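You operate a simulated robot arm through the tools that you are given. There is no shell and no other tool.

You run a simulated robot arm. Do the job below in one go: nothing can be reset, and whatever is moved stays where it is left.

## Task
Clear the crumpled paper off the counter and wipe up the crumbs.
Fine: drop both balls in the blue bin; use the counter's red cloth and put it back. What is to be rubbed or washed off counts as gone when no trace of it is left.

It is judged by the outcome, as a careful person would: the job done as asked, and still so three seconds after it is handed in. It fails if anything else is knocked over, pushed out of place, dropped, spilled or broken. Flat cloth is picked up by pressing the open fingertips on it (5 to 10 N) and closing them slowly along it; thin cloth reads only 2 to 8 mm in the jaws.

## Robot
A 6-joint arm with a two-finger parallel gripper, fixed in place. Base frame: the origin is at the foot of the arm, x ahead of it, y to its left, z up. Readings come in cm, degrees, newtons and seconds.
Its first joint turns from -166.0 to 166.0 degrees. Payload 3.43 kg.
The TCP is the grasp point between the finger pads, 3.4 cm short of the fingertips. In the tool frame z runs along the fingers and y along their closing line. The gripper opens to 12.8 cm. The fingers are 2.4 cm wide and 1.2 cm thick; the gripper's body (4.8 by 13 cm) begins 9.6 cm behind the TCP.
Orientation is told as [roll, pitch, yaw] about the base's x, y, z axes, in that order, counted from this pose: with the fingers straight down and closing along the base's y, the tool's x points along the base's -x, its y along +y and its z along -z.

## Interface
- The arm moves only by the tool play_rows. Its argument "steps" is a list of rows, each a list of 7 numbers: the closure in counts, from 0 (fully open) to 255 (shut), then the shift along the base's x, y, z in mm, then the turn, a rotation vector about the base's x, y, z in degrees. In form: [[grip, tx, ty, tz, ax, ay, az], ...]. A call has 1 to 20 rows; each row shifts and turns the commanded pose from where the row before left it. Each row takes 0.2 s and may step no farther than 5 cm and 8.6 degrees from the row before; otherwise, or with a gripper value out of range, the whole call is refused. A pose out of reach is approached as far as the arm can. The call stops where the force on the tool passes 40 N (or 10 N more than at its start, if that is more) or the arm is blocked; 0.2 s more then pass. The fingers move at their own pace (about 15.3 cm/s each) and stop on an object; they squeeze with about 27 N. The grip force told is the motor's: it shows also when the fingers shut on nothing. Time passes only in rows, and 0.2 s behind the last, so rows that do not move let the fingers close. The reply holds the time, the measured pose of the TCP, the force on the tool along the base axes, the opening and the grip force, in the units named above and with some noise, with the torque about the TCP (base axes, N m) and any sound that the robot's microphone picked up.
- Cameras (640 x 400 px; columns grow to the right, rows downward): "scene" is fixed at [40.04, 64.79, 152.54]; the picture's right is [-0.88, -0.48, 0.00], its down [-0.48, 0.88, -0.06] and it looks along [0.03, -0.05, -1.00] (base axes); focal length 214 px, centre (320, 200). "wrist" rides on the gripper at [7.6, -1.1, -16] in the tool frame; the picture's right is [0.15, 0.99, 0.00], its down [-0.88, 0.13, -0.46] and it looks along [-0.45, 0.07, 0.89] (tool axes); focal length 234 px, centre (320, 200).
- get_image(camera): a new picture of that camera. No time passes.
- locate(camera, pixels): for up to 12 pixels [column, row] of the newest picture of that camera ("zoom" is the newest enlarged one), the place [x, y, z] in the base frame of the surface seen there, good to about 0.3 cm. No time passes.
- inspect(camera, box): a new picture of the part [left, top, right, bottom] of that camera's present view, enlarged. No time passes.
- job_done(): hands the job in; it is judged then, once.

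Unless the task says otherwise, let go and move clear before handing in.

The tools are called after "Request:" by a JSON object that holds its "api" and its "payload". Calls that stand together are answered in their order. play_rows: Moves the arm, as the interface text tells. Its arguments: {"type":"object","properties":{"steps":{"type":"array","items":{"type":"array","items":{"type":"number"}}}},"required":["steps"]} The other tools are called the same way: get_image (camera) takes a picture; locate (camera, pixels) gives the place of the surface under pixels of a picture; inspect (camera, box) takes an enlarged picture of a part of a camera's view; job_done () hands the job in.

At the start:

```text
t: 0.0
eef_pos: [53.28, 19.11, 115.56]
ee_rot: [-0.1, 0.0, 0.0]
wrist_force: [-0.3, -0.2, -0.2]
ft_torque: [-0.01, 0.0, 0.04]
width: 12.79
gripper_force: 0.1
```

scene: 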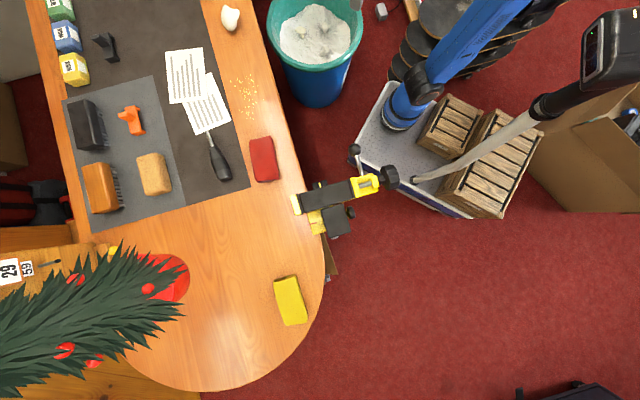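
wrist: 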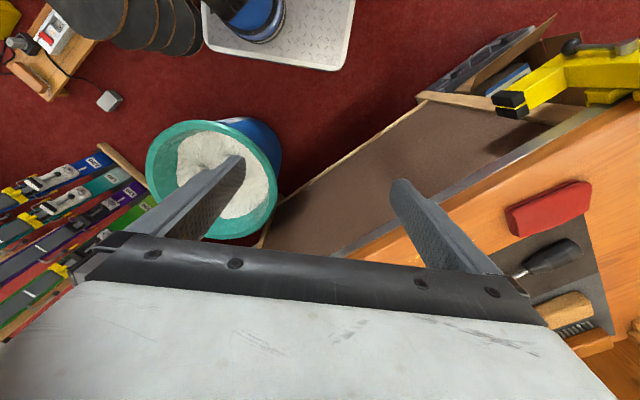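

The scene picture shows a white lump at (230,18), crumbs around (245,95), a red cloth at (263,160), a yellow one at (290,300), and the blue bin at (315,45). I'll enlarge these areas to find the second paper ball.

Request:
{"api": "inspect", "payload": {"camera": "scene", "box": [180, 0, 340, 100]}}

Request:
{"api": "inspect", "payload": {"camera": "scene", "box": [180, 100, 340, 200]}}

Request:
{"api": "inspect", "payload": {"camera": "scene", "box": [40, 0, 200, 100]}}

Request:
{"api": "inspect", "payload": {"camera": "scene", "box": [40, 200, 360, 400]}}

Request:
{"api": "locate", "payload": {"camera": "scene", "pixels": [[230, 18], [245, 95], [263, 160], [290, 300], [315, 45], [320, 20], [270, 45], [360, 5], [355, 30], [200, 40], [235, 165], [230, 140]]}}

```text
4.00 times, centred on (260, 50) of scene
```

zoom: 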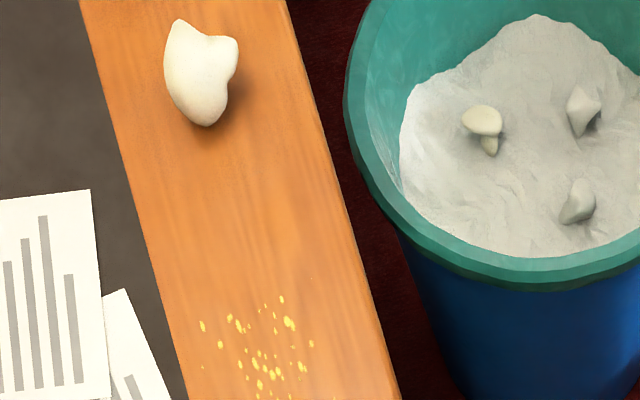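

```text
4.00 times, centred on (260, 150) of scene
```

zoom: 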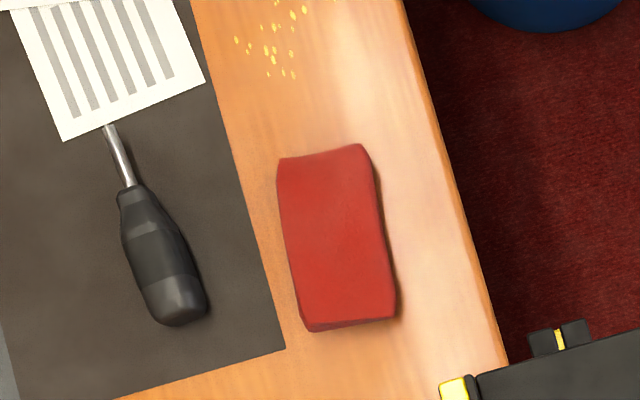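

```text
4.00 times, centred on (120, 50) of scene
```

zoom: 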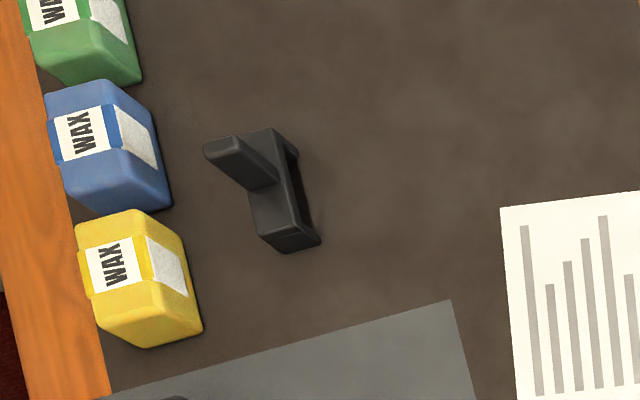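

```text
2.00 times, centred on (200, 300) of scene
```

zoom: 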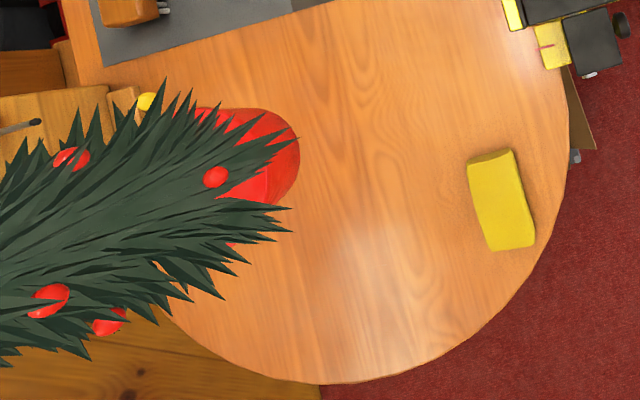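

```text
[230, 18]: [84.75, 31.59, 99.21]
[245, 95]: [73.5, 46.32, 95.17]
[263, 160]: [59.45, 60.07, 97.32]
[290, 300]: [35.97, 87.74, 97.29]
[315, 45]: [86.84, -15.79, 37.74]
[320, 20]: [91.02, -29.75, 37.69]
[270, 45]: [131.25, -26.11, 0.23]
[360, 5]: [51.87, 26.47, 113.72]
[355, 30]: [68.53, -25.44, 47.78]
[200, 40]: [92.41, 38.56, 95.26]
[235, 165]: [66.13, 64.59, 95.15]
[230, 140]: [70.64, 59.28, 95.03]
```

The cloth, crumbs and one ball (230,18) are on a counter at z ≈ 95.2; the bin rim is far lower (z ≈ 48). No second ball is visible yet; I'll check heights of surrounding obstacles and then look with the wrist camera along the rest of the counter.

Request:
{"api": "get_image", "payload": {"camera": "scene"}}

Request:
{"api": "locate", "payload": {"camera": "scene", "pixels": [[343, 193], [375, 183], [315, 220], [357, 152], [400, 105], [430, 75], [500, 10], [605, 50], [560, 95], [420, 178], [390, 180], [445, 120]]}}

Request:
{"api": "locate", "payload": {"camera": "scene", "pixels": [[265, 10], [272, 60], [340, 68], [300, 68], [318, 70], [261, 8], [300, 140], [314, 180], [232, 10], [222, 25], [65, 70], [108, 40]]}}

Request:
{"api": "inspect", "payload": {"camera": "wrist", "box": [100, 80, 420, 280]}}

```text
taken
```

scene: 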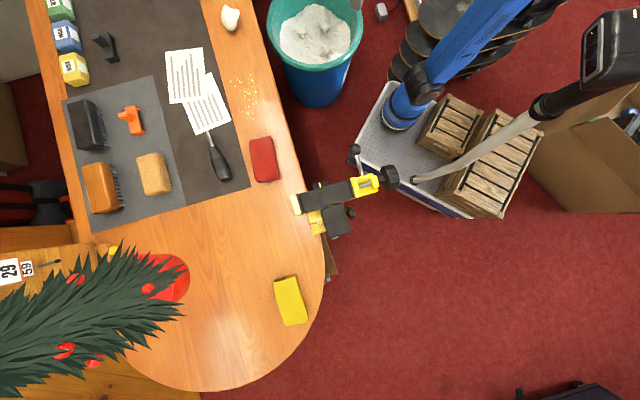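

```text
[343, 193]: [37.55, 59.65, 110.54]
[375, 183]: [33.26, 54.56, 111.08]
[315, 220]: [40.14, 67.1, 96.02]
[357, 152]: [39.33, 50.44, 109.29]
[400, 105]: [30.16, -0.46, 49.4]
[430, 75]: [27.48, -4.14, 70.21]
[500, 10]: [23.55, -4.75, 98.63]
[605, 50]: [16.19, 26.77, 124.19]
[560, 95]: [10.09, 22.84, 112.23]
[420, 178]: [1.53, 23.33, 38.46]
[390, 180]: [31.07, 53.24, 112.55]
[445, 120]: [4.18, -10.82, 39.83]
```

```text
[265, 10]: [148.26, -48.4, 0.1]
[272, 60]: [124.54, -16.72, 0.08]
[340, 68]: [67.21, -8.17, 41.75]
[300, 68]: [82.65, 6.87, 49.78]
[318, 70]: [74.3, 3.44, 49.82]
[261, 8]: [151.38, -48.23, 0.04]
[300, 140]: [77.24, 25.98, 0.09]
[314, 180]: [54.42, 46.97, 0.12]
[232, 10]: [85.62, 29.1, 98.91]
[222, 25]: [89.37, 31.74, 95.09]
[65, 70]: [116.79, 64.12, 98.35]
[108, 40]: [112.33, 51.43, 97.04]
```

```text
2.00 times, centred on (260, 180) of wrist
```

zoom: 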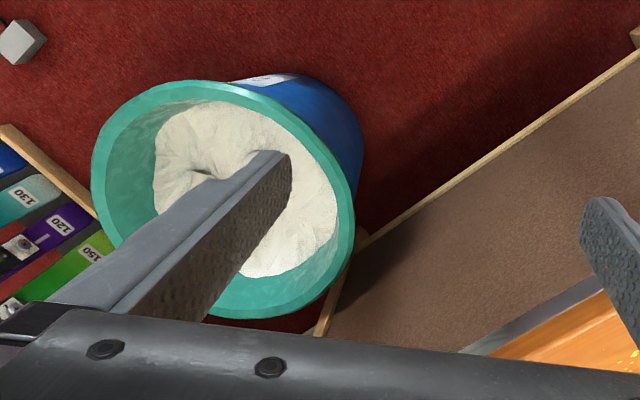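

The blue column and the pole with the display stand near the base, the clamp at (33–40, 50–67) reaches z ≈ 112, and nothing higher is near the work area. I'll raise and advance the arm to look along the counter's far end for the second ball.

Request:
{"api": "play_rows", "payload": {"steps": [[0, 0, 0, 30, 0, 0, 0], [0, 20, 0, 30, 0, 0, 0], [0, 30, 0, 20, 0, 0, 0], [0, 40, 0, 0, 0, 0, 0], [0, 40, 0, 0, 0, 0, 0], [0, 40, 0, 0, 0, 0, 0], [0, 20, 0, 0, 0, 0, 0], [0, 0, 0, 0, 0, 0, 0]]}}

Request:
{"api": "get_image", "payload": {"camera": "wrist"}}

Request:
{"api": "get_image", "payload": {"camera": "scene"}}

```text
t: 1.8
eef_pos: [72.12, 19.21, 116.5]
ee_rot: [0.2, -0.3, 0.0]
wrist_force: [0.1, 0.0, -0.5]
ft_torque: [-0.01, -0.02, 0.01]
width: 12.79
gripper_force: 0.1
out of reach, approached as far as the arm can: row 1, 2, 3, 6
```

```text
taken
```

wrist: 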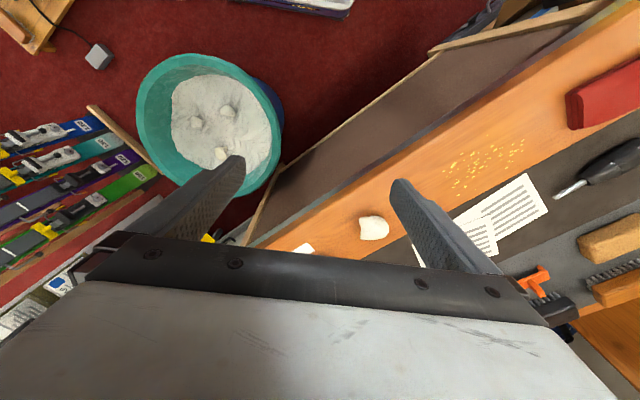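

```text
taken
```

scene: 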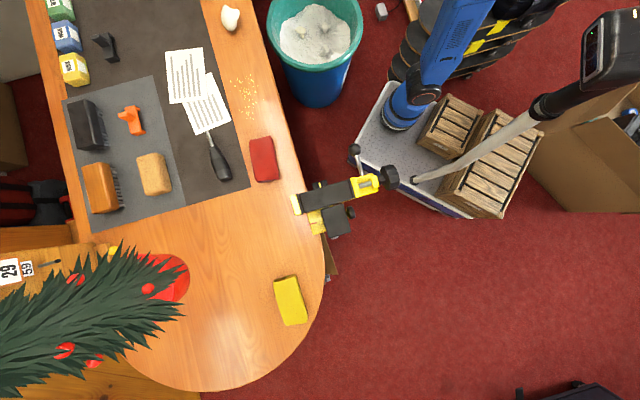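

A second white shape peeks at (303,248) in the wrist view, near the far end of the counter, along with the first ball at (373,228). I'll locate both.

Request:
{"api": "locate", "payload": {"camera": "wrist", "pixels": [[303, 248], [373, 228], [362, 225], [388, 228], [300, 215], [262, 232], [490, 165], [600, 95], [240, 120], [145, 110], [205, 60], [230, 190]]}}

Request:
{"api": "inspect", "payload": {"camera": "wrist", "box": [240, 180, 400, 280]}}

```text
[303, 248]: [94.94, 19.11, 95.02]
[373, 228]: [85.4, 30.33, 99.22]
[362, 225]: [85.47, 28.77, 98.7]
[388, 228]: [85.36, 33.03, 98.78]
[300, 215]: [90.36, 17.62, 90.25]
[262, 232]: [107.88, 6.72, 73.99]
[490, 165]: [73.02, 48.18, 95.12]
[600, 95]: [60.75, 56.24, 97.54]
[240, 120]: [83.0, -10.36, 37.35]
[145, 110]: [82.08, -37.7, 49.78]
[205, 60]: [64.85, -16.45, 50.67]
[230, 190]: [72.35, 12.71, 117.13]
```

```text
4.00 times, centred on (320, 230) of wrist
```

zoom: 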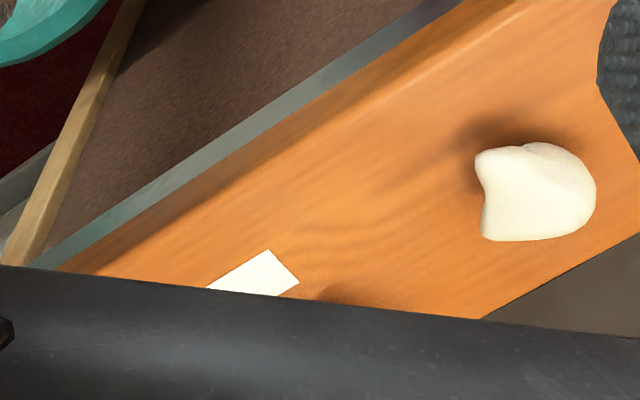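

The shape at (303,248) is a flat label, but there is a shadow beside it. I'll move the camera farther forward and right to see that end of the counter.

Request:
{"api": "play_rows", "payload": {"steps": [[0, 30, -20, 0, 0, 0, 0], [0, 30, -20, 0, 0, 0, 0], [0, 30, -20, 0, 0, 0, 0], [0, 20, -20, 0, 0, 0, 0], [0, 0, 0, 0, 0, 0, 0]]}}

Request:
{"api": "get_image", "payload": {"camera": "wrist"}}

```text
t: 3.0
eef_pos: [82.74, 11.06, 114.98]
ee_rot: [0.1, -0.4, 0.0]
wrist_force: [-0.9, 0.3, 0.2]
ft_torque: [0.0, -0.01, -0.02]
width: 12.8
gripper_force: 0.0
out of reach, approached as far as the arm can: row 1, 2, 3, 4
```

```text
taken
```

wrist: 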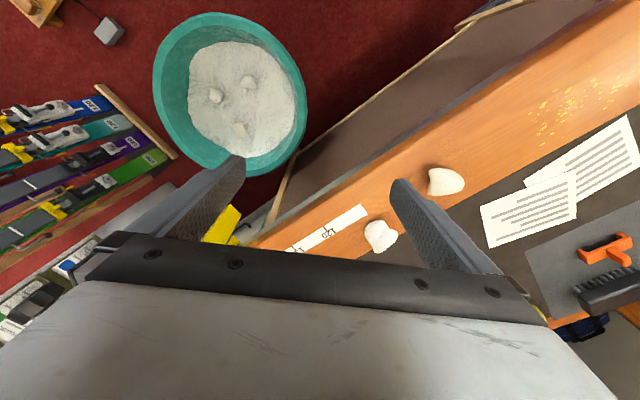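

The second ball is at (380,235) beside a paper strip on the counter. I'll locate both balls, the bin rim and the counter's edges.

Request:
{"api": "inspect", "payload": {"camera": "wrist", "box": [280, 140, 480, 265]}}

Request:
{"api": "locate", "payload": {"camera": "wrist", "pixels": [[380, 235], [368, 232], [390, 243], [378, 224], [445, 182], [432, 180], [460, 185], [345, 220], [160, 75], [300, 100], [230, 15], [245, 165]]}}

Request:
{"api": "locate", "payload": {"camera": "wrist", "pixels": [[255, 240], [225, 220], [330, 180], [235, 90], [270, 240], [450, 120], [600, 20], [225, 170]]}}

```text
3.20 times, centred on (380, 202) of wrist
```

zoom: 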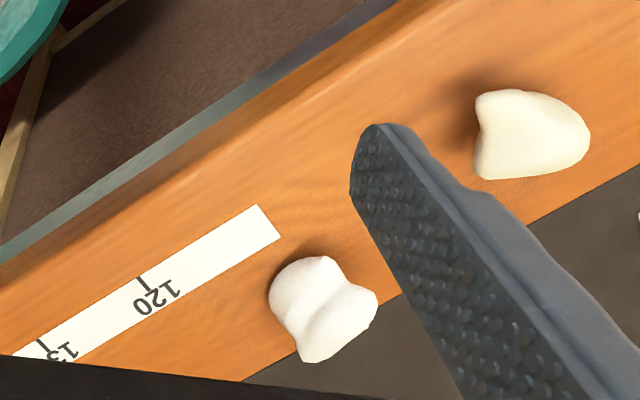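

```text
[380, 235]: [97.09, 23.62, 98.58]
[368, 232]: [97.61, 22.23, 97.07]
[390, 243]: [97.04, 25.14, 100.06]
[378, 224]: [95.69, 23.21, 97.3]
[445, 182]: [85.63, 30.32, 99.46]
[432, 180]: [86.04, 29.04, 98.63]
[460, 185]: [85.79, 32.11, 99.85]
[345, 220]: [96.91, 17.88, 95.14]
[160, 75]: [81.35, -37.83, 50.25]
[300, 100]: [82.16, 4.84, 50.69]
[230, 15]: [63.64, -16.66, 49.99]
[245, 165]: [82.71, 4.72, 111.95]
```

```text
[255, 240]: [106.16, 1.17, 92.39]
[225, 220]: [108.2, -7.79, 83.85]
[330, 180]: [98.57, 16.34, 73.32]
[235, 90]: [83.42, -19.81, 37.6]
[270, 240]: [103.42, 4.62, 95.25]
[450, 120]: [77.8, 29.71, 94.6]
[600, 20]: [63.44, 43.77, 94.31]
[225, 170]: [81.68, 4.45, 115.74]
```

Ball A is at about (85.4, 31, top 99.8) and ball B at (97.3, 24, top ~100), just beyond the straight-down reach, so B will need a tilted tool. I'll first turn the tool -50° (in line with the counter edge) and come over ball A, lowering a bit to see how command and measurement match.

Request:
{"api": "play_rows", "payload": {"steps": [[0, 0, 0, -20, 0, 0, 0], [0, 0, 0, -20, 0, 0, 0], [0, 4, 33, 0, 0, 0, -8.33], [0, 4, 33, 0, 0, 0, -8.33], [0, 4, 33, 0, 0, 0, -8.33], [0, 4, 33, 0, 0, 0, -8.33], [0, 4, 33, 0, 0, 0, -8.33], [0, 4, 33, 0, 0, 0, -8.35], [0, 0, 0, 0, 0, 0, 0], [0, 0, 0, 0, 0, 0, 0]]}}

Request:
{"api": "get_image", "payload": {"camera": "wrist"}}

Request:
{"api": "get_image", "payload": {"camera": "scene"}}

```text
t: 5.2
eef_pos: [85.06, 30.8, 110.5]
ee_rot: [0.1, 0.0, -50.0]
wrist_force: [0.7, 0.3, 0.2]
ft_torque: [-0.01, -0.01, 0.03]
width: 12.8
gripper_force: 0.0
out of reach, approached as far as the arm can: row 8
```

```text
taken
```

wrist: 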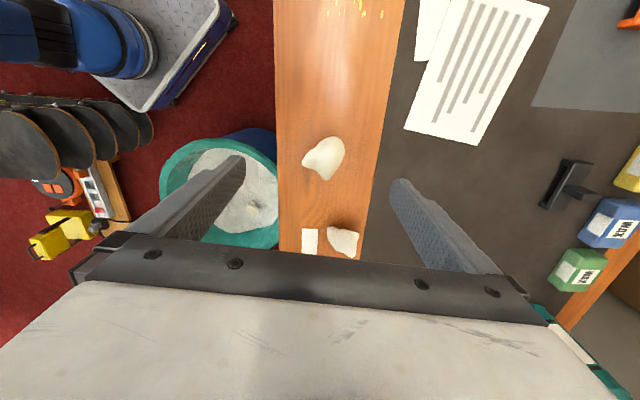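

```text
taken
```

scene: 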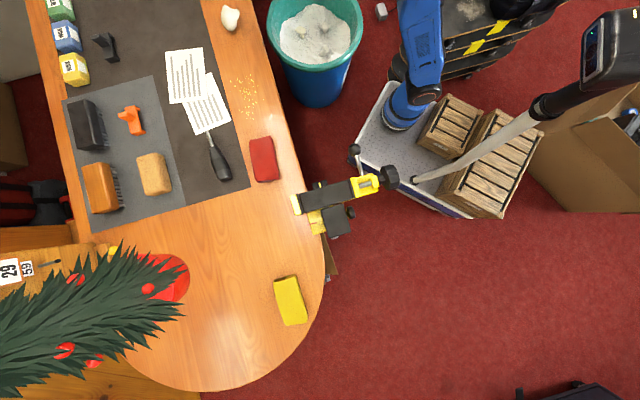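

The blue shape is the arm itself; the wrist view now shows ball A at (325,157) and ball B at (343,242). I'll locate points on them for precise centres.

Request:
{"api": "inspect", "payload": {"camera": "wrist", "box": [260, 120, 420, 270]}}

Request:
{"api": "locate", "payload": {"camera": "wrist", "pixels": [[325, 157], [306, 158], [342, 152], [327, 178], [328, 140], [343, 242], [329, 238], [357, 244], [345, 228], [347, 252], [311, 240], [278, 150]]}}

```text
2.67 times, centred on (340, 195) of wrist
```

zoom: 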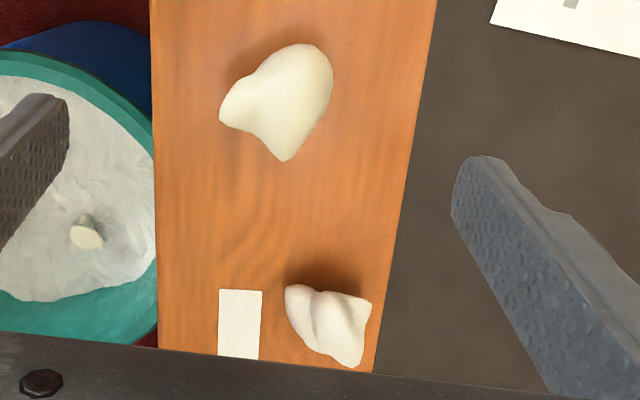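

```text
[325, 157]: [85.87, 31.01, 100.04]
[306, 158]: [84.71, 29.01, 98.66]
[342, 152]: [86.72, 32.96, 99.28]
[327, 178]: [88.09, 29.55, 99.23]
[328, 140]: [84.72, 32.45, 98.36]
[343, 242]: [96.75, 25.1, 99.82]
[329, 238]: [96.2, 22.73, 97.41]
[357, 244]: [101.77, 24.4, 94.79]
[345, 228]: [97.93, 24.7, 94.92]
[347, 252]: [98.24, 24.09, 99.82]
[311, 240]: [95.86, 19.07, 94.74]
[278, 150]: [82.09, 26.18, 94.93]
```

Ball A's centre is about (86.0, 31.0), roughly 4.5 cm across; the open fingers straddle it. I'll move over it and descend partway with the fingers open, then check.

Request:
{"api": "play_rows", "payload": {"steps": [[0, 9, 2, -10, 0, 0, 0], [0, 0, 0, -20, 0, 0, 0], [0, 0, 0, -20, 0, 0, 0], [0, 0, 0, -20, 0, 0, 0], [0, 0, 0, -10, 0, 0, 0], [0, 0, 0, 0, 0, 0, 0], [0, 0, 0, 0, 0, 0, 0]]}}

Request:
{"api": "get_image", "payload": {"camera": "wrist"}}

Request:
{"api": "inspect", "payload": {"camera": "scene", "box": [180, 0, 340, 100]}}

```text
t: 6.8
eef_pos: [85.85, 31.18, 102.37]
ee_rot: [0.0, 0.1, -50.0]
wrist_force: [-0.4, 0.6, -1.1]
ft_torque: [0.0, -0.01, 0.04]
width: 12.82
gripper_force: 0.0
```

```text
taken
```

wrist: 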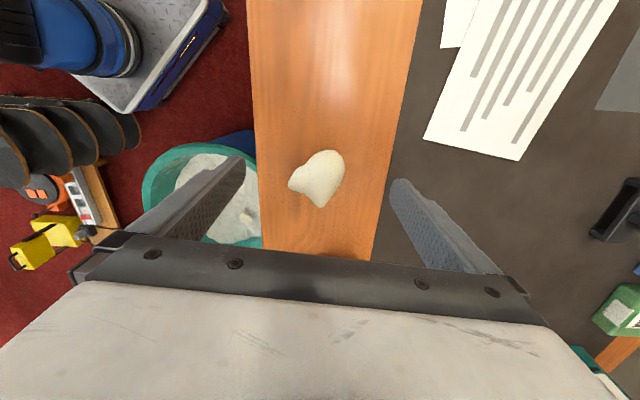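

```text
4.00 times, centred on (260, 50) of scene
```

zoom: 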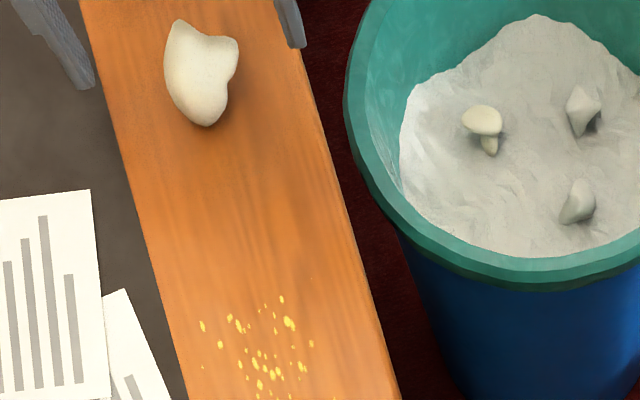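

The fingers now straddle ball A at (318,178) in the wrist view. I'll verify the centring with locate before the final descent.

Request:
{"api": "locate", "payload": {"camera": "wrist", "pixels": [[318, 178], [292, 183], [341, 160], [322, 205], [325, 152], [338, 185], [305, 168]]}}

```text
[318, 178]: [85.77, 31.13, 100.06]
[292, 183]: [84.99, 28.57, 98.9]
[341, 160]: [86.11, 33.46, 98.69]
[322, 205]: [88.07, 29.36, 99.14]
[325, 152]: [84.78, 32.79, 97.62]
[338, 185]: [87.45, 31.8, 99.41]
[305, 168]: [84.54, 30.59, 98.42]
```

Ball A's extents centre on (86.1, 31.0), matching the TCP. I'll descend to z ≈ 98.9 and close.

Request:
{"api": "play_rows", "payload": {"steps": [[0, 2, -1, -15, 0, 0, 0], [0, 0, 0, -15, 0, 0, 0], [0, 0, 0, -5, 0, 0, 0], [0, 0, 0, 0, 0, 0, 0], [80, 0, 0, 0, 0, 0, 0], [140, 0, 0, 0, 0, 0, 0], [200, 0, 0, 0, 0, 0, 0], [255, 0, 0, 0, 0, 0, 0], [255, 0, 0, 0, 0, 0, 0], [255, 0, 0, 0, 0, 0, 0]]}}

Request:
{"api": "get_image", "payload": {"camera": "wrist"}}

```text
t: 9.0
eef_pos: [86.25, 31.05, 98.8]
ee_rot: [0.0, -0.2, -50.0]
wrist_force: [-0.2, 0.1, 0.1]
ft_torque: [0.01, 0.01, 0.0]
width: 5.29
gripper_force: 26.9
```

```text
taken
```

wrist: 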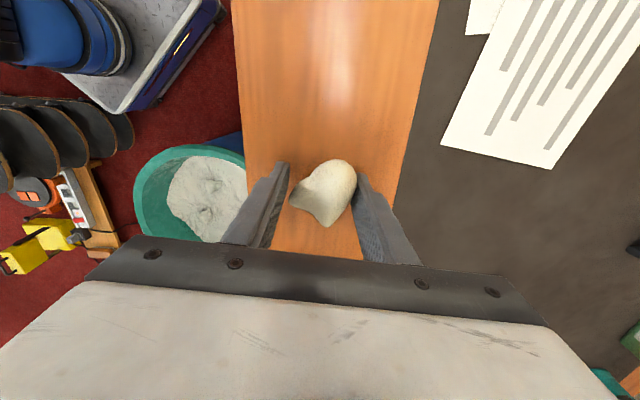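

Ball A is held (5.3 cm, 27 N). I'll lift it and carry it over the bin centre (85, -16.5).

Request:
{"api": "play_rows", "payload": {"steps": [[255, 0, 0, 20, 0, 0, 0], [255, 0, 0, 30, 0, 0, 0], [255, 0, 0, 30, 0, 0, 0], [255, 0, -40, 10, 0, 0, 0], [255, 0, -40, 0, 0, 0, 0], [255, 0, -40, 0, 0, 0, 0], [255, 0, -40, 0, 0, 0, 0], [255, 0, -40, 0, 0, 0, 0], [255, 0, -40, 0, 0, 0, 0], [255, 0, -40, 0, 0, 0, 0], [255, 0, -40, 0, 0, 0, 0], [255, -10, -40, 0, 0, 0, 0], [255, 0, -40, 0, 0, 0, 0], [255, 0, -40, 0, 0, 0, 0], [255, 0, -35, 0, 0, 0, 0], [255, 0, 0, 0, 0, 0, 0]]}}

Request:
{"api": "get_image", "payload": {"camera": "wrist"}}

Request:
{"api": "get_image", "payload": {"camera": "scene"}}

```text
t: 12.4
eef_pos: [85.31, -16.66, 107.83]
ee_rot: [0.1, 0.0, -50.1]
wrist_force: [-1.2, 0.1, -0.8]
ft_torque: [-0.01, -0.01, -0.03]
width: 5.29
gripper_force: 27.1
```

```text
taken
```

wrist: 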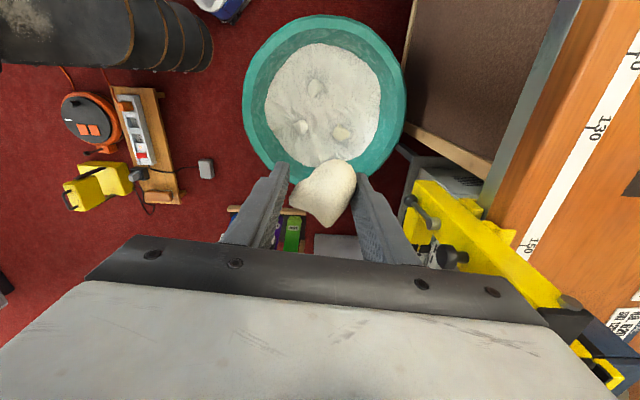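

```text
taken
```

scene: 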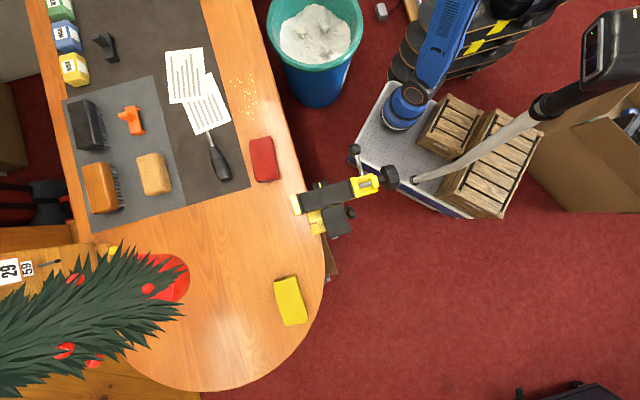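

The ball hangs over the bin; a yellow vise stands to the right at (450,240) in the wrist view. I'll check its location and the bin rim before lowering.

Request:
{"api": "locate", "payload": {"camera": "wrist", "pixels": [[425, 190], [415, 210], [440, 240], [510, 260], [325, 90], [245, 95], [405, 95], [325, 18], [270, 165], [340, 130], [430, 140], [292, 235]]}}

```text
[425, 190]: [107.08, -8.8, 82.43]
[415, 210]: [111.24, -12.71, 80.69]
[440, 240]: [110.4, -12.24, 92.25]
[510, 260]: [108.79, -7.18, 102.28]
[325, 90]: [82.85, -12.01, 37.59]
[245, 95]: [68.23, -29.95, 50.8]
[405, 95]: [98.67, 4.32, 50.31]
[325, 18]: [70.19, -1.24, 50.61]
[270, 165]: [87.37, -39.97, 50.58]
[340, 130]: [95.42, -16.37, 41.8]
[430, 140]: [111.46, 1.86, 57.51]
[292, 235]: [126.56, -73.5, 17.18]
```

The vise is over 20 cm away from the tool and the bin is centred near (85, -17) with the rim at z ≈ 50.5. I'll lower to z ≈ 62 above the bin and check.

Request:
{"api": "play_rows", "payload": {"steps": [[255, 0, 0, -30, 0, 0, 0], [255, 0, 0, -40, 0, 0, 0], [255, 0, 0, -40, 0, 0, 0], [255, 0, 0, -40, 0, 0, 0], [255, 0, 0, -40, 0, 0, 0], [255, 0, 0, -40, 0, 0, 0], [255, 0, 0, -40, 0, 0, 0], [255, 0, 0, -40, 0, 0, 0], [255, 0, 0, -40, 0, 0, 0], [255, 0, 0, -40, 0, 0, 0], [255, 0, 0, -40, 0, 0, 0], [255, 0, 0, -30, 0, 0, 0], [255, 0, 0, 0, 0, 0, 0]]}}

Request:
{"api": "get_image", "payload": {"camera": "wrist"}}

Request:
{"api": "get_image", "payload": {"camera": "scene"}}

```text
t: 15.2
eef_pos: [85.28, -16.67, 62.07]
ee_rot: [0.0, 0.0, -50.0]
wrist_force: [0.4, -0.1, -0.6]
ft_torque: [-0.02, 0.04, -0.02]
width: 5.25
gripper_force: 27.1
```

```text
taken
```

wrist: 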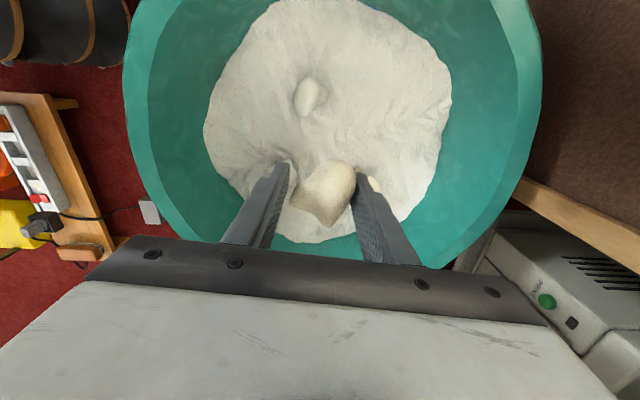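

```text
taken
```

scene: 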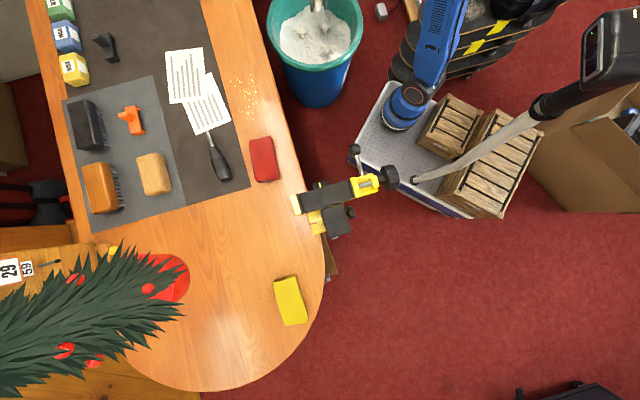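

The ball is over the middle of the bin content. I'll lower a little more and open.

Request:
{"api": "play_rows", "payload": {"steps": [[255, 0, 0, -40, 0, 0, 0], [255, 0, 0, -20, 0, 0, 0], [255, 0, 0, 0, 0, 0, 0], [150, 0, 0, 0, 0, 0, 0], [60, 0, 0, 0, 0, 0, 0], [0, 0, 0, 0, 0, 0, 0], [0, 0, 0, 0, 0, 0, 0], [0, 0, 0, 0, 0, 0, 0]]}}

Request:
{"api": "get_image", "payload": {"camera": "wrist"}}

```text
t: 17.0
eef_pos: [85.09, -16.61, 56.32]
ee_rot: [0.0, 0.0, -49.9]
wrist_force: [0.6, -0.4, 0.5]
ft_torque: [-0.01, -0.04, -0.03]
width: 12.81
gripper_force: 0.1
```

```text
taken
```

wrist: 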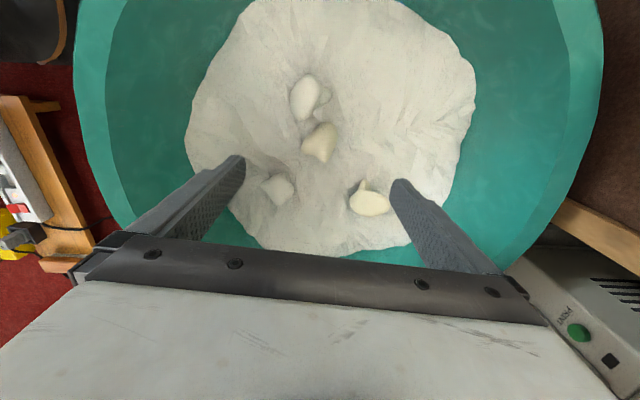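

Ball A landed at (320,143) on top of the bin contents. Now I'll rise and swing toward ball B, turning the yaw to about +14° so the fingers can straddle it sideways.

Request:
{"api": "play_rows", "payload": {"steps": [[0, 0, 0, 40, 0, 0, 0], [0, 0, 0, 45, 0, 0, 0], [0, 0, 0, 45, 0, 0, 0], [0, 0, 0, 45, 0, 0, 0], [0, 0, 0, 45, 0, 0, 0], [0, 0, 0, 45, 0, 0, 0], [0, 0, 0, 45, 0, 0, 0], [0, 0, 0, 45, 0, 0, 0], [0, 0, 0, 45, 0, 0, 0], [0, 0, 0, 45, 0, 0, 0], [0, 0, 0, 45, 0, 0, 0], [0, 0, 0, 30, 0, 0, 0], [0, 0, 0, 0, 0, 0, 0]]}}

Request:
{"api": "play_rows", "payload": {"steps": [[0, 0, 46, 0, 0, 0, 8], [0, 0, 46, 0, 0, 0, 8], [0, 0, 46, 0, 0, 0, 8], [0, 0, 46, 0, 0, 0, 8], [0, 0, 46, 0, 0, 0, 8], [0, 0, 46, 0, 0, 0, 8], [0, 0, 46, 0, 0, 0, 8], [0, 0, 46, 0, 0, 0, 8], [0, 0, 36, 0, 0, 0, 0], [0, 0, 0, 0, 0, 0, 0], [0, 0, 0, 0, 1.61, -6.47, 0], [0, 0, 0, 0, 1.61, -6.47, 0], [0, 0, 0, 0, 1.61, -6.47, 0], [0, 0, 0, 0, 0, 0, 0], [0, 0, 0, 0, 0, 0, 0]]}}

Request:
{"api": "get_image", "payload": {"camera": "wrist"}}

Request:
{"api": "get_image", "payload": {"camera": "scene"}}

```text
t: 19.8
eef_pos: [85.13, -16.45, 108.01]
ee_rot: [-0.1, 0.1, -50.0]
wrist_force: [0.5, 0.4, -0.4]
ft_torque: [-0.01, -0.02, 0.04]
width: 12.8
gripper_force: 0.2
```

```text
t: 23.0
eef_pos: [85.17, 23.83, 107.92]
ee_rot: [0.0, -20.1, 14.1]
wrist_force: [-0.2, -0.6, -0.2]
ft_torque: [0.03, -0.02, -0.02]
width: 12.8
gripper_force: 0.1
```

```text
taken
```

wrist: 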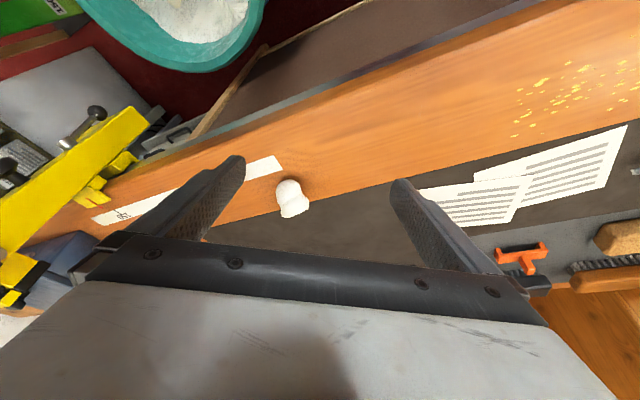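

```text
taken
```

scene: 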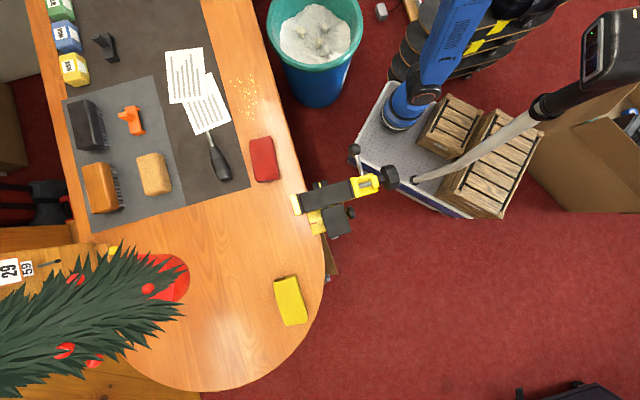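

The tool is tilted 20° and ball B shows at (292,198). I'll locate its extents and the strip's end.

Request:
{"api": "locate", "payload": {"camera": "wrist", "pixels": [[292, 198], [278, 195], [306, 207], [288, 182], [293, 214], [300, 188], [280, 165], [262, 178]]}}

Request:
{"api": "inspect", "payload": {"camera": "wrist", "box": [240, 140, 360, 240]}}

```text
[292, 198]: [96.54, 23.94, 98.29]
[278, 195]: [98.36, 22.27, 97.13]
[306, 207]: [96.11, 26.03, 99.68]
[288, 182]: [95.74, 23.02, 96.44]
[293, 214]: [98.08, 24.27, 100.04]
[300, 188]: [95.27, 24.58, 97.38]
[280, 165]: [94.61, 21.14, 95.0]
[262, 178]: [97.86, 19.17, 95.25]
```

```text
4.00 times, centred on (300, 190) of wrist
```

zoom: 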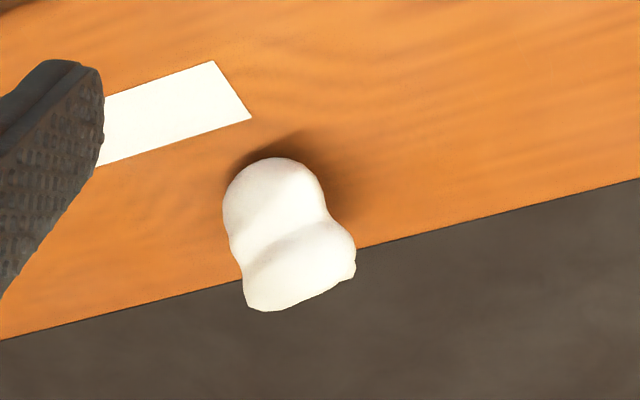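

Ball B's centre is about (97.4, 24.4). I'll move forward above it, staying high, and see that the tilted pose is reachable.

Request:
{"api": "play_rows", "payload": {"steps": [[0, 40, 1, 0, 0, 0, 0], [0, 40, 1, 0, 0, 0, 0], [0, 35, 2, 0, 0, 0, 0], [0, 0, 0, -20, 0, 0, 0], [0, 0, 0, -20, 0, 0, 0], [0, 0, 0, 0, 0, 0, 0], [0, 0, 0, 0, 0, 0, 0]]}}

Request:
{"api": "get_image", "payload": {"camera": "wrist"}}

```text
t: 24.6
eef_pos: [96.88, 24.08, 103.97]
ee_rot: [-0.1, -20.0, 13.9]
wrist_force: [0.5, 0.0, -0.5]
ft_torque: [0.03, -0.01, 0.03]
width: 12.79
gripper_force: 0.0
```

```text
taken
```

wrist: 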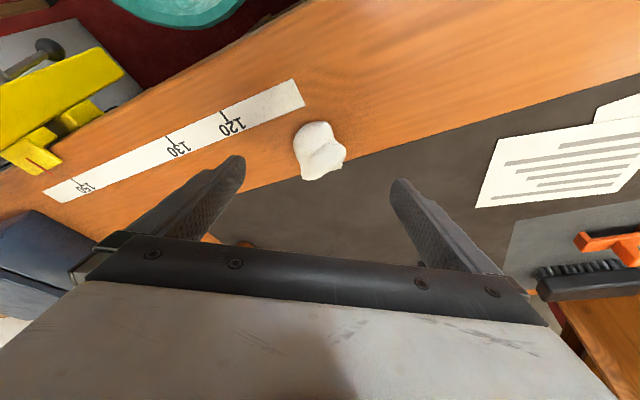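

The pose is reachable and ball B at (320,150) lies between the fingers. I'll descend to z ≈ 99.3 and close.

Request:
{"api": "play_rows", "payload": {"steps": [[0, -1, 1, -20, 0, 0, 0], [0, 0, 0, -17, 0, 0, 0], [0, 0, 0, -9, 0, 0, 0], [0, 0, 0, 0, 0, 0, 0], [0, 0, 0, 0, 0, 0, 0]]}}

Request:
{"api": "get_image", "payload": {"camera": "wrist"}}

```text
t: 25.8
eef_pos: [96.86, 24.42, 99.4]
ee_rot: [-0.1, -19.9, 14.0]
wrist_force: [-0.6, 0.5, 0.1]
ft_torque: [0.0, 0.0, 0.02]
width: 12.8
gripper_force: 0.0
```

```text
taken
```

wrist: 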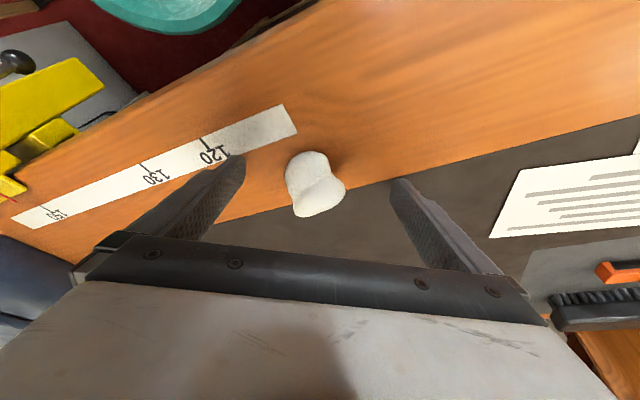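

Ball B at (315,183) is well between the fingertips. I'll close on it.

Request:
{"api": "play_rows", "payload": {"steps": [[80, 0, 0, 0, 0, 0, 0], [130, 0, 0, 0, 0, 0, 0], [180, 0, 0, 0, 0, 0, 0], [230, 0, 0, 0, 0, 0, 0], [255, 0, 0, 0, 0, 0, 0], [255, 0, 0, 0, 0, 0, 0], [255, 0, 0, 0, 0, 0, 0]]}}

Request:
{"api": "get_image", "payload": {"camera": "wrist"}}

```text
t: 27.4
eef_pos: [96.64, 24.26, 99.19]
ee_rot: [-0.1, -19.9, 14.0]
wrist_force: [0.0, 0.0, 0.8]
ft_torque: [-0.02, 0.02, 0.0]
width: 5.3
gripper_force: 26.7
```

```text
taken
```

wrist: 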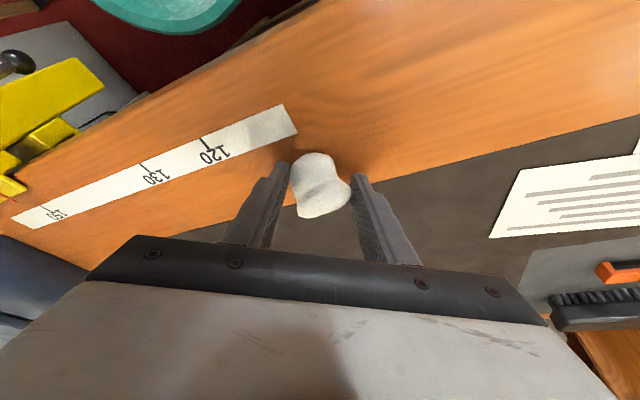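

Ball B is held (5.3 cm). I'll lift, pull back, straighten the tool, and carry it to the bin.

Request:
{"api": "play_rows", "payload": {"steps": [[255, 0, 0, 20, 0, 0, 0], [255, 0, 0, 30, 0, 0, 0], [255, 0, 0, 30, 0, 0, 0], [255, -40, 0, 0, 0, 0, 0], [255, -40, 0, 0, 0, 0, 0], [255, -35, 0, 0, 0, 0, 0], [255, 0, 0, 0, -1.61, 6.47, 0], [255, 0, 0, 0, -1.61, 6.47, 0], [255, 0, 0, 0, -1.61, 6.47, 0], [255, 0, -40, 0, 0, 0, 0], [255, 0, -45, 0, 0, 0, 0], [255, 0, -45, 0, 0, 0, 0], [255, 0, -45, 0, 0, 0, 0], [255, 0, -45, 0, 0, 0, 0], [255, 0, -45, 0, 0, 0, 0], [255, 0, -45, 0, 0, 0, 0], [255, 0, -45, 0, 0, 0, 0], [255, 0, -45, 0, 0, 0, 0], [255, 0, 0, 0, 0, 0, 0]]}}

Request:
{"api": "get_image", "payload": {"camera": "wrist"}}

```text
t: 31.4
eef_pos: [85.16, -15.62, 107.36]
ee_rot: [0.1, 0.0, 13.9]
wrist_force: [0.0, 0.1, -0.7]
ft_torque: [0.02, 0.02, 0.0]
width: 5.31
gripper_force: 27.3
```

```text
taken
```

wrist: 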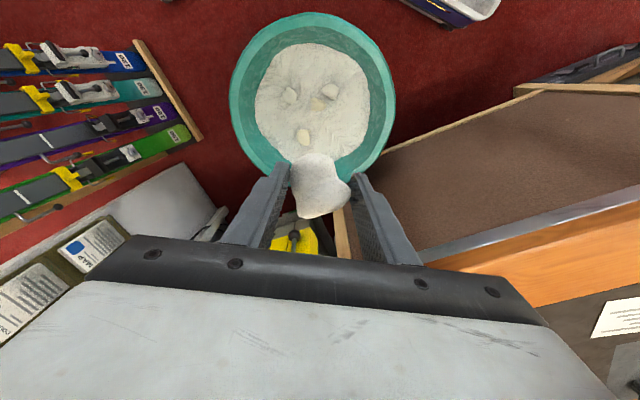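

Ball B is still held over the bin at (312,90 in view). I'll lower and release.

Request:
{"api": "play_rows", "payload": {"steps": [[255, 0, 0, -30, 0, 0, 0], [255, 0, 0, -40, 0, 0, 0], [255, 0, 0, -45, 0, 0, 0], [255, 0, 0, -45, 0, 0, 0], [255, 0, 0, -45, 0, 0, 0], [255, 0, 0, -45, 0, 0, 0], [255, 0, 0, -45, 0, 0, 0], [255, 0, 0, -45, 0, 0, 0], [255, 0, 0, -45, 0, 0, 0], [255, 0, 0, -45, 0, 0, 0], [255, 0, 0, -40, 0, 0, 0], [255, 0, 0, -30, 0, 0, 0], [255, 0, 0, 0, 0, 0, 0], [255, 0, 0, 0, 0, 0, 0], [150, 0, 0, 0, 0, 0, 0], [60, 0, 0, 0, 0, 0, 0], [0, 0, 0, 0, 0, 0, 0], [0, 0, 0, 0, 0, 0, 0], [0, 0, 0, 0, 0, 0, 0]]}}

Request:
{"api": "get_image", "payload": {"camera": "wrist"}}

```text
t: 35.4
eef_pos: [85.22, -15.6, 57.28]
ee_rot: [-0.1, 0.0, 14.0]
wrist_force: [-0.2, 0.6, 0.2]
ft_torque: [-0.01, -0.06, -0.04]
width: 12.8
gripper_force: 0.0
```

```text
taken
```

wrist: 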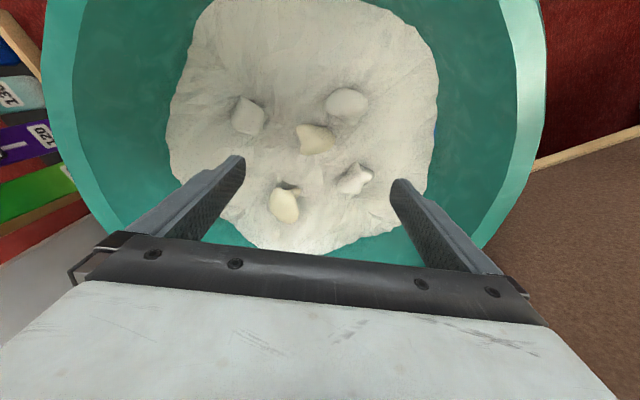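

Both balls are in the bin now (at (285,205) and (355,178), plus the earlier bits). Before swinging the arm left toward the red cloth, I'll rise and check the arm's clearance to the display pole in the scene.

Request:
{"api": "play_rows", "payload": {"steps": [[0, 0, 0, 40, 0, 0, 0], [0, 0, 0, 45, 0, 0, 0], [0, 0, 0, 45, 0, 0, 0], [0, 0, 0, 45, 0, 0, 0], [0, 0, 0, 45, 0, 0, 0], [0, 0, 0, 45, 0, 0, 0], [0, 0, 0, 45, 0, 0, 0], [0, 0, 0, 45, 0, 0, 0], [0, 0, 0, 45, 0, 0, 0], [0, 0, 0, 45, 0, 0, 0], [0, 0, 0, 45, 0, 0, 0], [0, 0, 0, 20, 0, 0, 0], [0, 0, 0, 0, 0, 0, 0]]}}

Request:
{"api": "play_rows", "payload": {"steps": [[0, -10, 45, 0, 0, 0, -8], [0, -10, 45, 0, 0, 0, -8], [0, -10, 45, 0, 0, 0, -8], [0, -10, 45, 0, 0, 0, -8], [0, -10, 45, 0, 0, 0, -8], [0, -10, 45, 0, 0, 0, -8], [0, -10, 45, 0, 0, 0, -8], [0, -10, 45, 0, 0, 0, -8], [0, -10, 45, 0, 0, 0, 0], [0, -10, 45, 0, 0, 0, 0], [0, 0, 0, 0, 0, 0, 0]]}}

Request:
{"api": "get_image", "payload": {"camera": "scene"}}

Request:
{"api": "get_image", "payload": {"camera": "wrist"}}

Request:
{"api": "locate", "payload": {"camera": "scene", "pixels": [[400, 105], [425, 85], [450, 30], [440, 10], [420, 30], [590, 60], [620, 20], [600, 85], [635, 60], [545, 105], [480, 145], [375, 130]]}}

```text
t: 38.2
eef_pos: [85.19, -15.53, 108.46]
ee_rot: [0.0, 0.0, 14.0]
wrist_force: [-0.2, 0.0, 0.3]
ft_torque: [0.01, -0.04, 0.01]
width: 12.81
gripper_force: 0.0
```

```text
t: 40.6
eef_pos: [75.02, 28.89, 108.09]
ee_rot: [0.0, 0.1, -50.0]
wrist_force: [-0.3, -0.2, -0.8]
ft_torque: [0.02, 0.03, -0.03]
width: 12.82
gripper_force: 0.0
```

```text
taken
```

scene: 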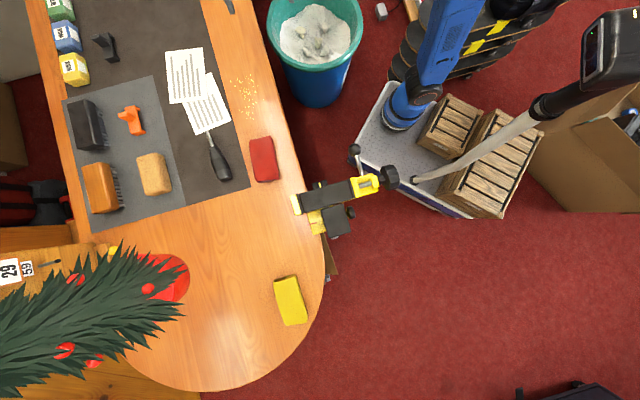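

```text
taken
```

wrist: 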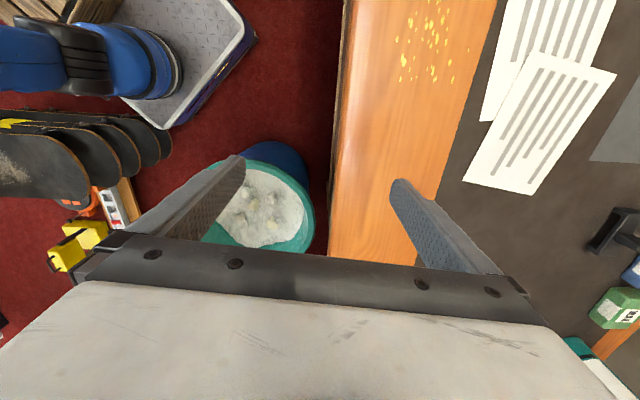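

```text
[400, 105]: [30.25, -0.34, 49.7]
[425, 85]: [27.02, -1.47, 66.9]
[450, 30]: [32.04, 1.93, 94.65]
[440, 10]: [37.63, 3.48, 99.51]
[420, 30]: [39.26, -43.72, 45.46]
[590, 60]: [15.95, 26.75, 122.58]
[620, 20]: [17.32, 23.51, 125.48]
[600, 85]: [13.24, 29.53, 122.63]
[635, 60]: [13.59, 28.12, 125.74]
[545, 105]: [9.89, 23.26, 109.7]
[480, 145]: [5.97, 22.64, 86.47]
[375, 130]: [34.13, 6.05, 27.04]
```

The arm column stands near (25,-4), and the display (16,27,124) stays over 20 cm from the arm's line toward the cloth. I'll move on toward the red cloth at z ≈ 108.

Request:
{"api": "play_rows", "payload": {"steps": [[0, -20, 38, 0, 0, 0, 0], [0, -20, 38, 0, 0, 0, 0], [0, -20, 38, 0, 0, 0, 0], [0, -20, 38, 0, 0, 0, 0], [0, -20, 40, 0, 0, 0, 0], [0, -10, 20, 0, 0, 0, 0], [0, 0, 0, 0, 0, 0, 0]]}}

Request:
{"api": "get_image", "payload": {"camera": "scene"}}

Request:
{"api": "get_image", "payload": {"camera": "wrist"}}

```text
t: 42.2
eef_pos: [64.12, 50.36, 108.35]
ee_rot: [0.0, 0.0, -50.0]
wrist_force: [0.4, 0.4, -0.2]
ft_torque: [-0.02, -0.03, 0.02]
width: 12.82
gripper_force: 0.0
```

```text
taken
```

scene: 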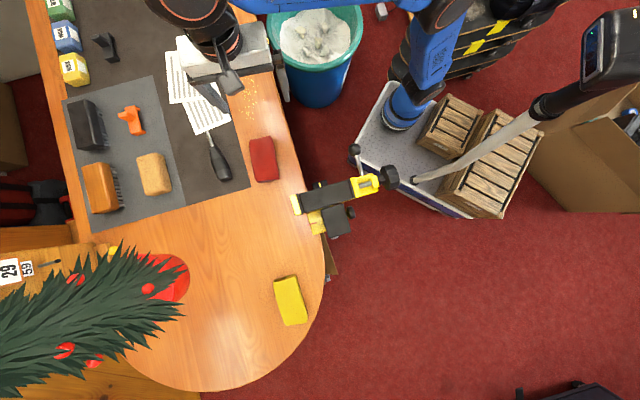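

```text
taken
```

wrist: 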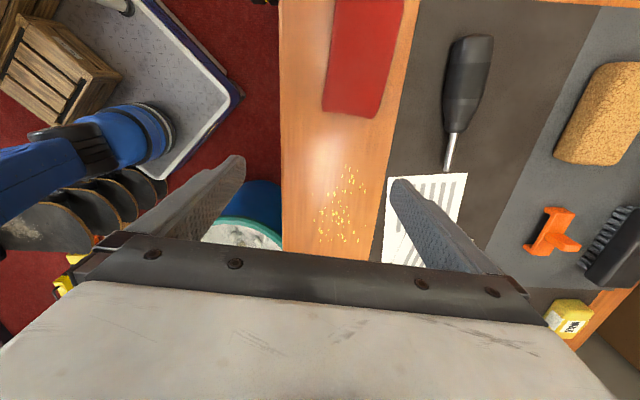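

The crumbs show at (345,205) and the red cloth at (360,60) in the wrist view. I'll enlarge and locate both now, while uncovered.

Request:
{"api": "inspect", "payload": {"camera": "wrist", "box": [270, 140, 430, 260]}}

Request:
{"api": "locate", "payload": {"camera": "wrist", "pixels": [[345, 170], [332, 183], [365, 180], [321, 210], [358, 212], [322, 240], [356, 242], [340, 205], [286, 205], [381, 210], [388, 178], [385, 240]]}}

Request:
{"api": "locate", "payload": {"camera": "wrist", "pixels": [[326, 105], [322, 108], [378, 116], [334, 3], [402, 3], [360, 50], [400, 60], [330, 50], [450, 90], [440, 110], [410, 20], [282, 60]]}}

```text
3.33 times, centred on (350, 200) of wrist
```

zoom: 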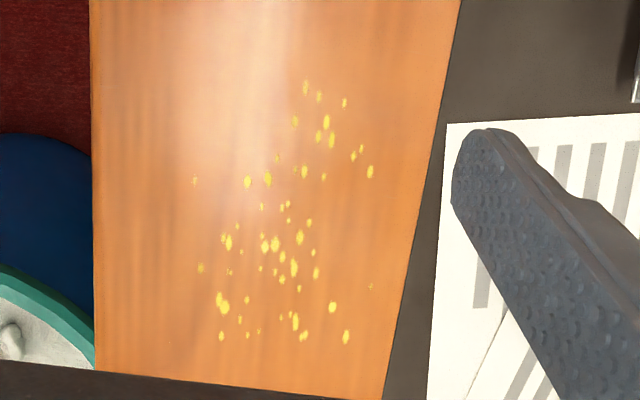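

```text
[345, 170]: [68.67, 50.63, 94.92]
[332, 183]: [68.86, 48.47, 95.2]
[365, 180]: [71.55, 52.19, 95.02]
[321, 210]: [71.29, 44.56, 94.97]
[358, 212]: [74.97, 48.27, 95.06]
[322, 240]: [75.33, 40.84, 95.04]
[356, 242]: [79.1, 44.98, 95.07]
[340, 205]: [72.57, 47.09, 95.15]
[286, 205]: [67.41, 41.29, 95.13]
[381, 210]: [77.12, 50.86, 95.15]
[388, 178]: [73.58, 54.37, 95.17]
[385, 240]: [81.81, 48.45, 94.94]
```

```text
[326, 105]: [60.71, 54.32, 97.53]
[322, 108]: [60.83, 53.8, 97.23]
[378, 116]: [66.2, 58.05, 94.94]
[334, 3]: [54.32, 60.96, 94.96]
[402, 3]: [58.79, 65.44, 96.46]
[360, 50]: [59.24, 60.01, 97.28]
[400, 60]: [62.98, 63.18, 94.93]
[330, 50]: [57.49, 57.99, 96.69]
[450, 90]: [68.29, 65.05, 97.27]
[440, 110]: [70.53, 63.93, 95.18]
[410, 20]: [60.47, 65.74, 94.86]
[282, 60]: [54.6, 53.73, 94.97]
```

Crumbs span about 13 × 8 cm of the wooden strip, close to but not on the mat and papers; the cloth lies in line with them, about 11.5 × 6.4 × 2.3 cm. I'll move over the cloth to measure its exact pose before grasping.

Request:
{"api": "play_rows", "payload": {"steps": [[0, -14, 29, 0, 0, 0, 0], [0, -14, 29, 0, 0, 0, 0], [0, -13, 29, 0, 0, 0, 0], [0, 0, 0, 0, 0, 0, 0], [0, 0, 0, 0, 0, 0, 0]]}}

Request:
{"api": "get_image", "payload": {"camera": "wrist"}}

Request:
{"api": "get_image", "payload": {"camera": "scene"}}

```text
t: 43.4
eef_pos: [59.96, 58.81, 107.92]
ee_rot: [0.3, 0.1, -49.9]
wrist_force: [-0.4, 0.1, -0.4]
ft_torque: [-0.03, 0.0, 0.0]
width: 12.79
gripper_force: 0.0
out of reach, approached as far as the arm can: row 3
```

```text
taken
```

wrist: 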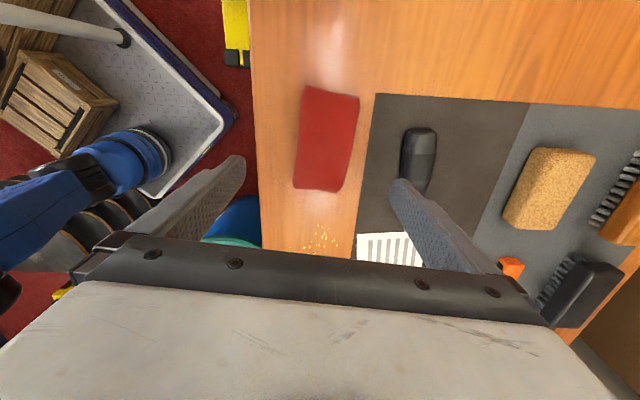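

```text
taken
```

scene: 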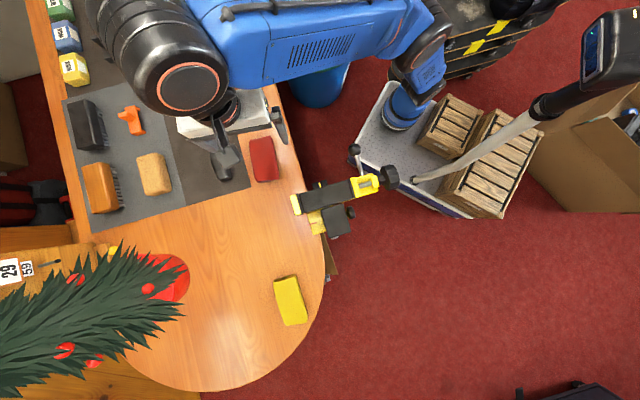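

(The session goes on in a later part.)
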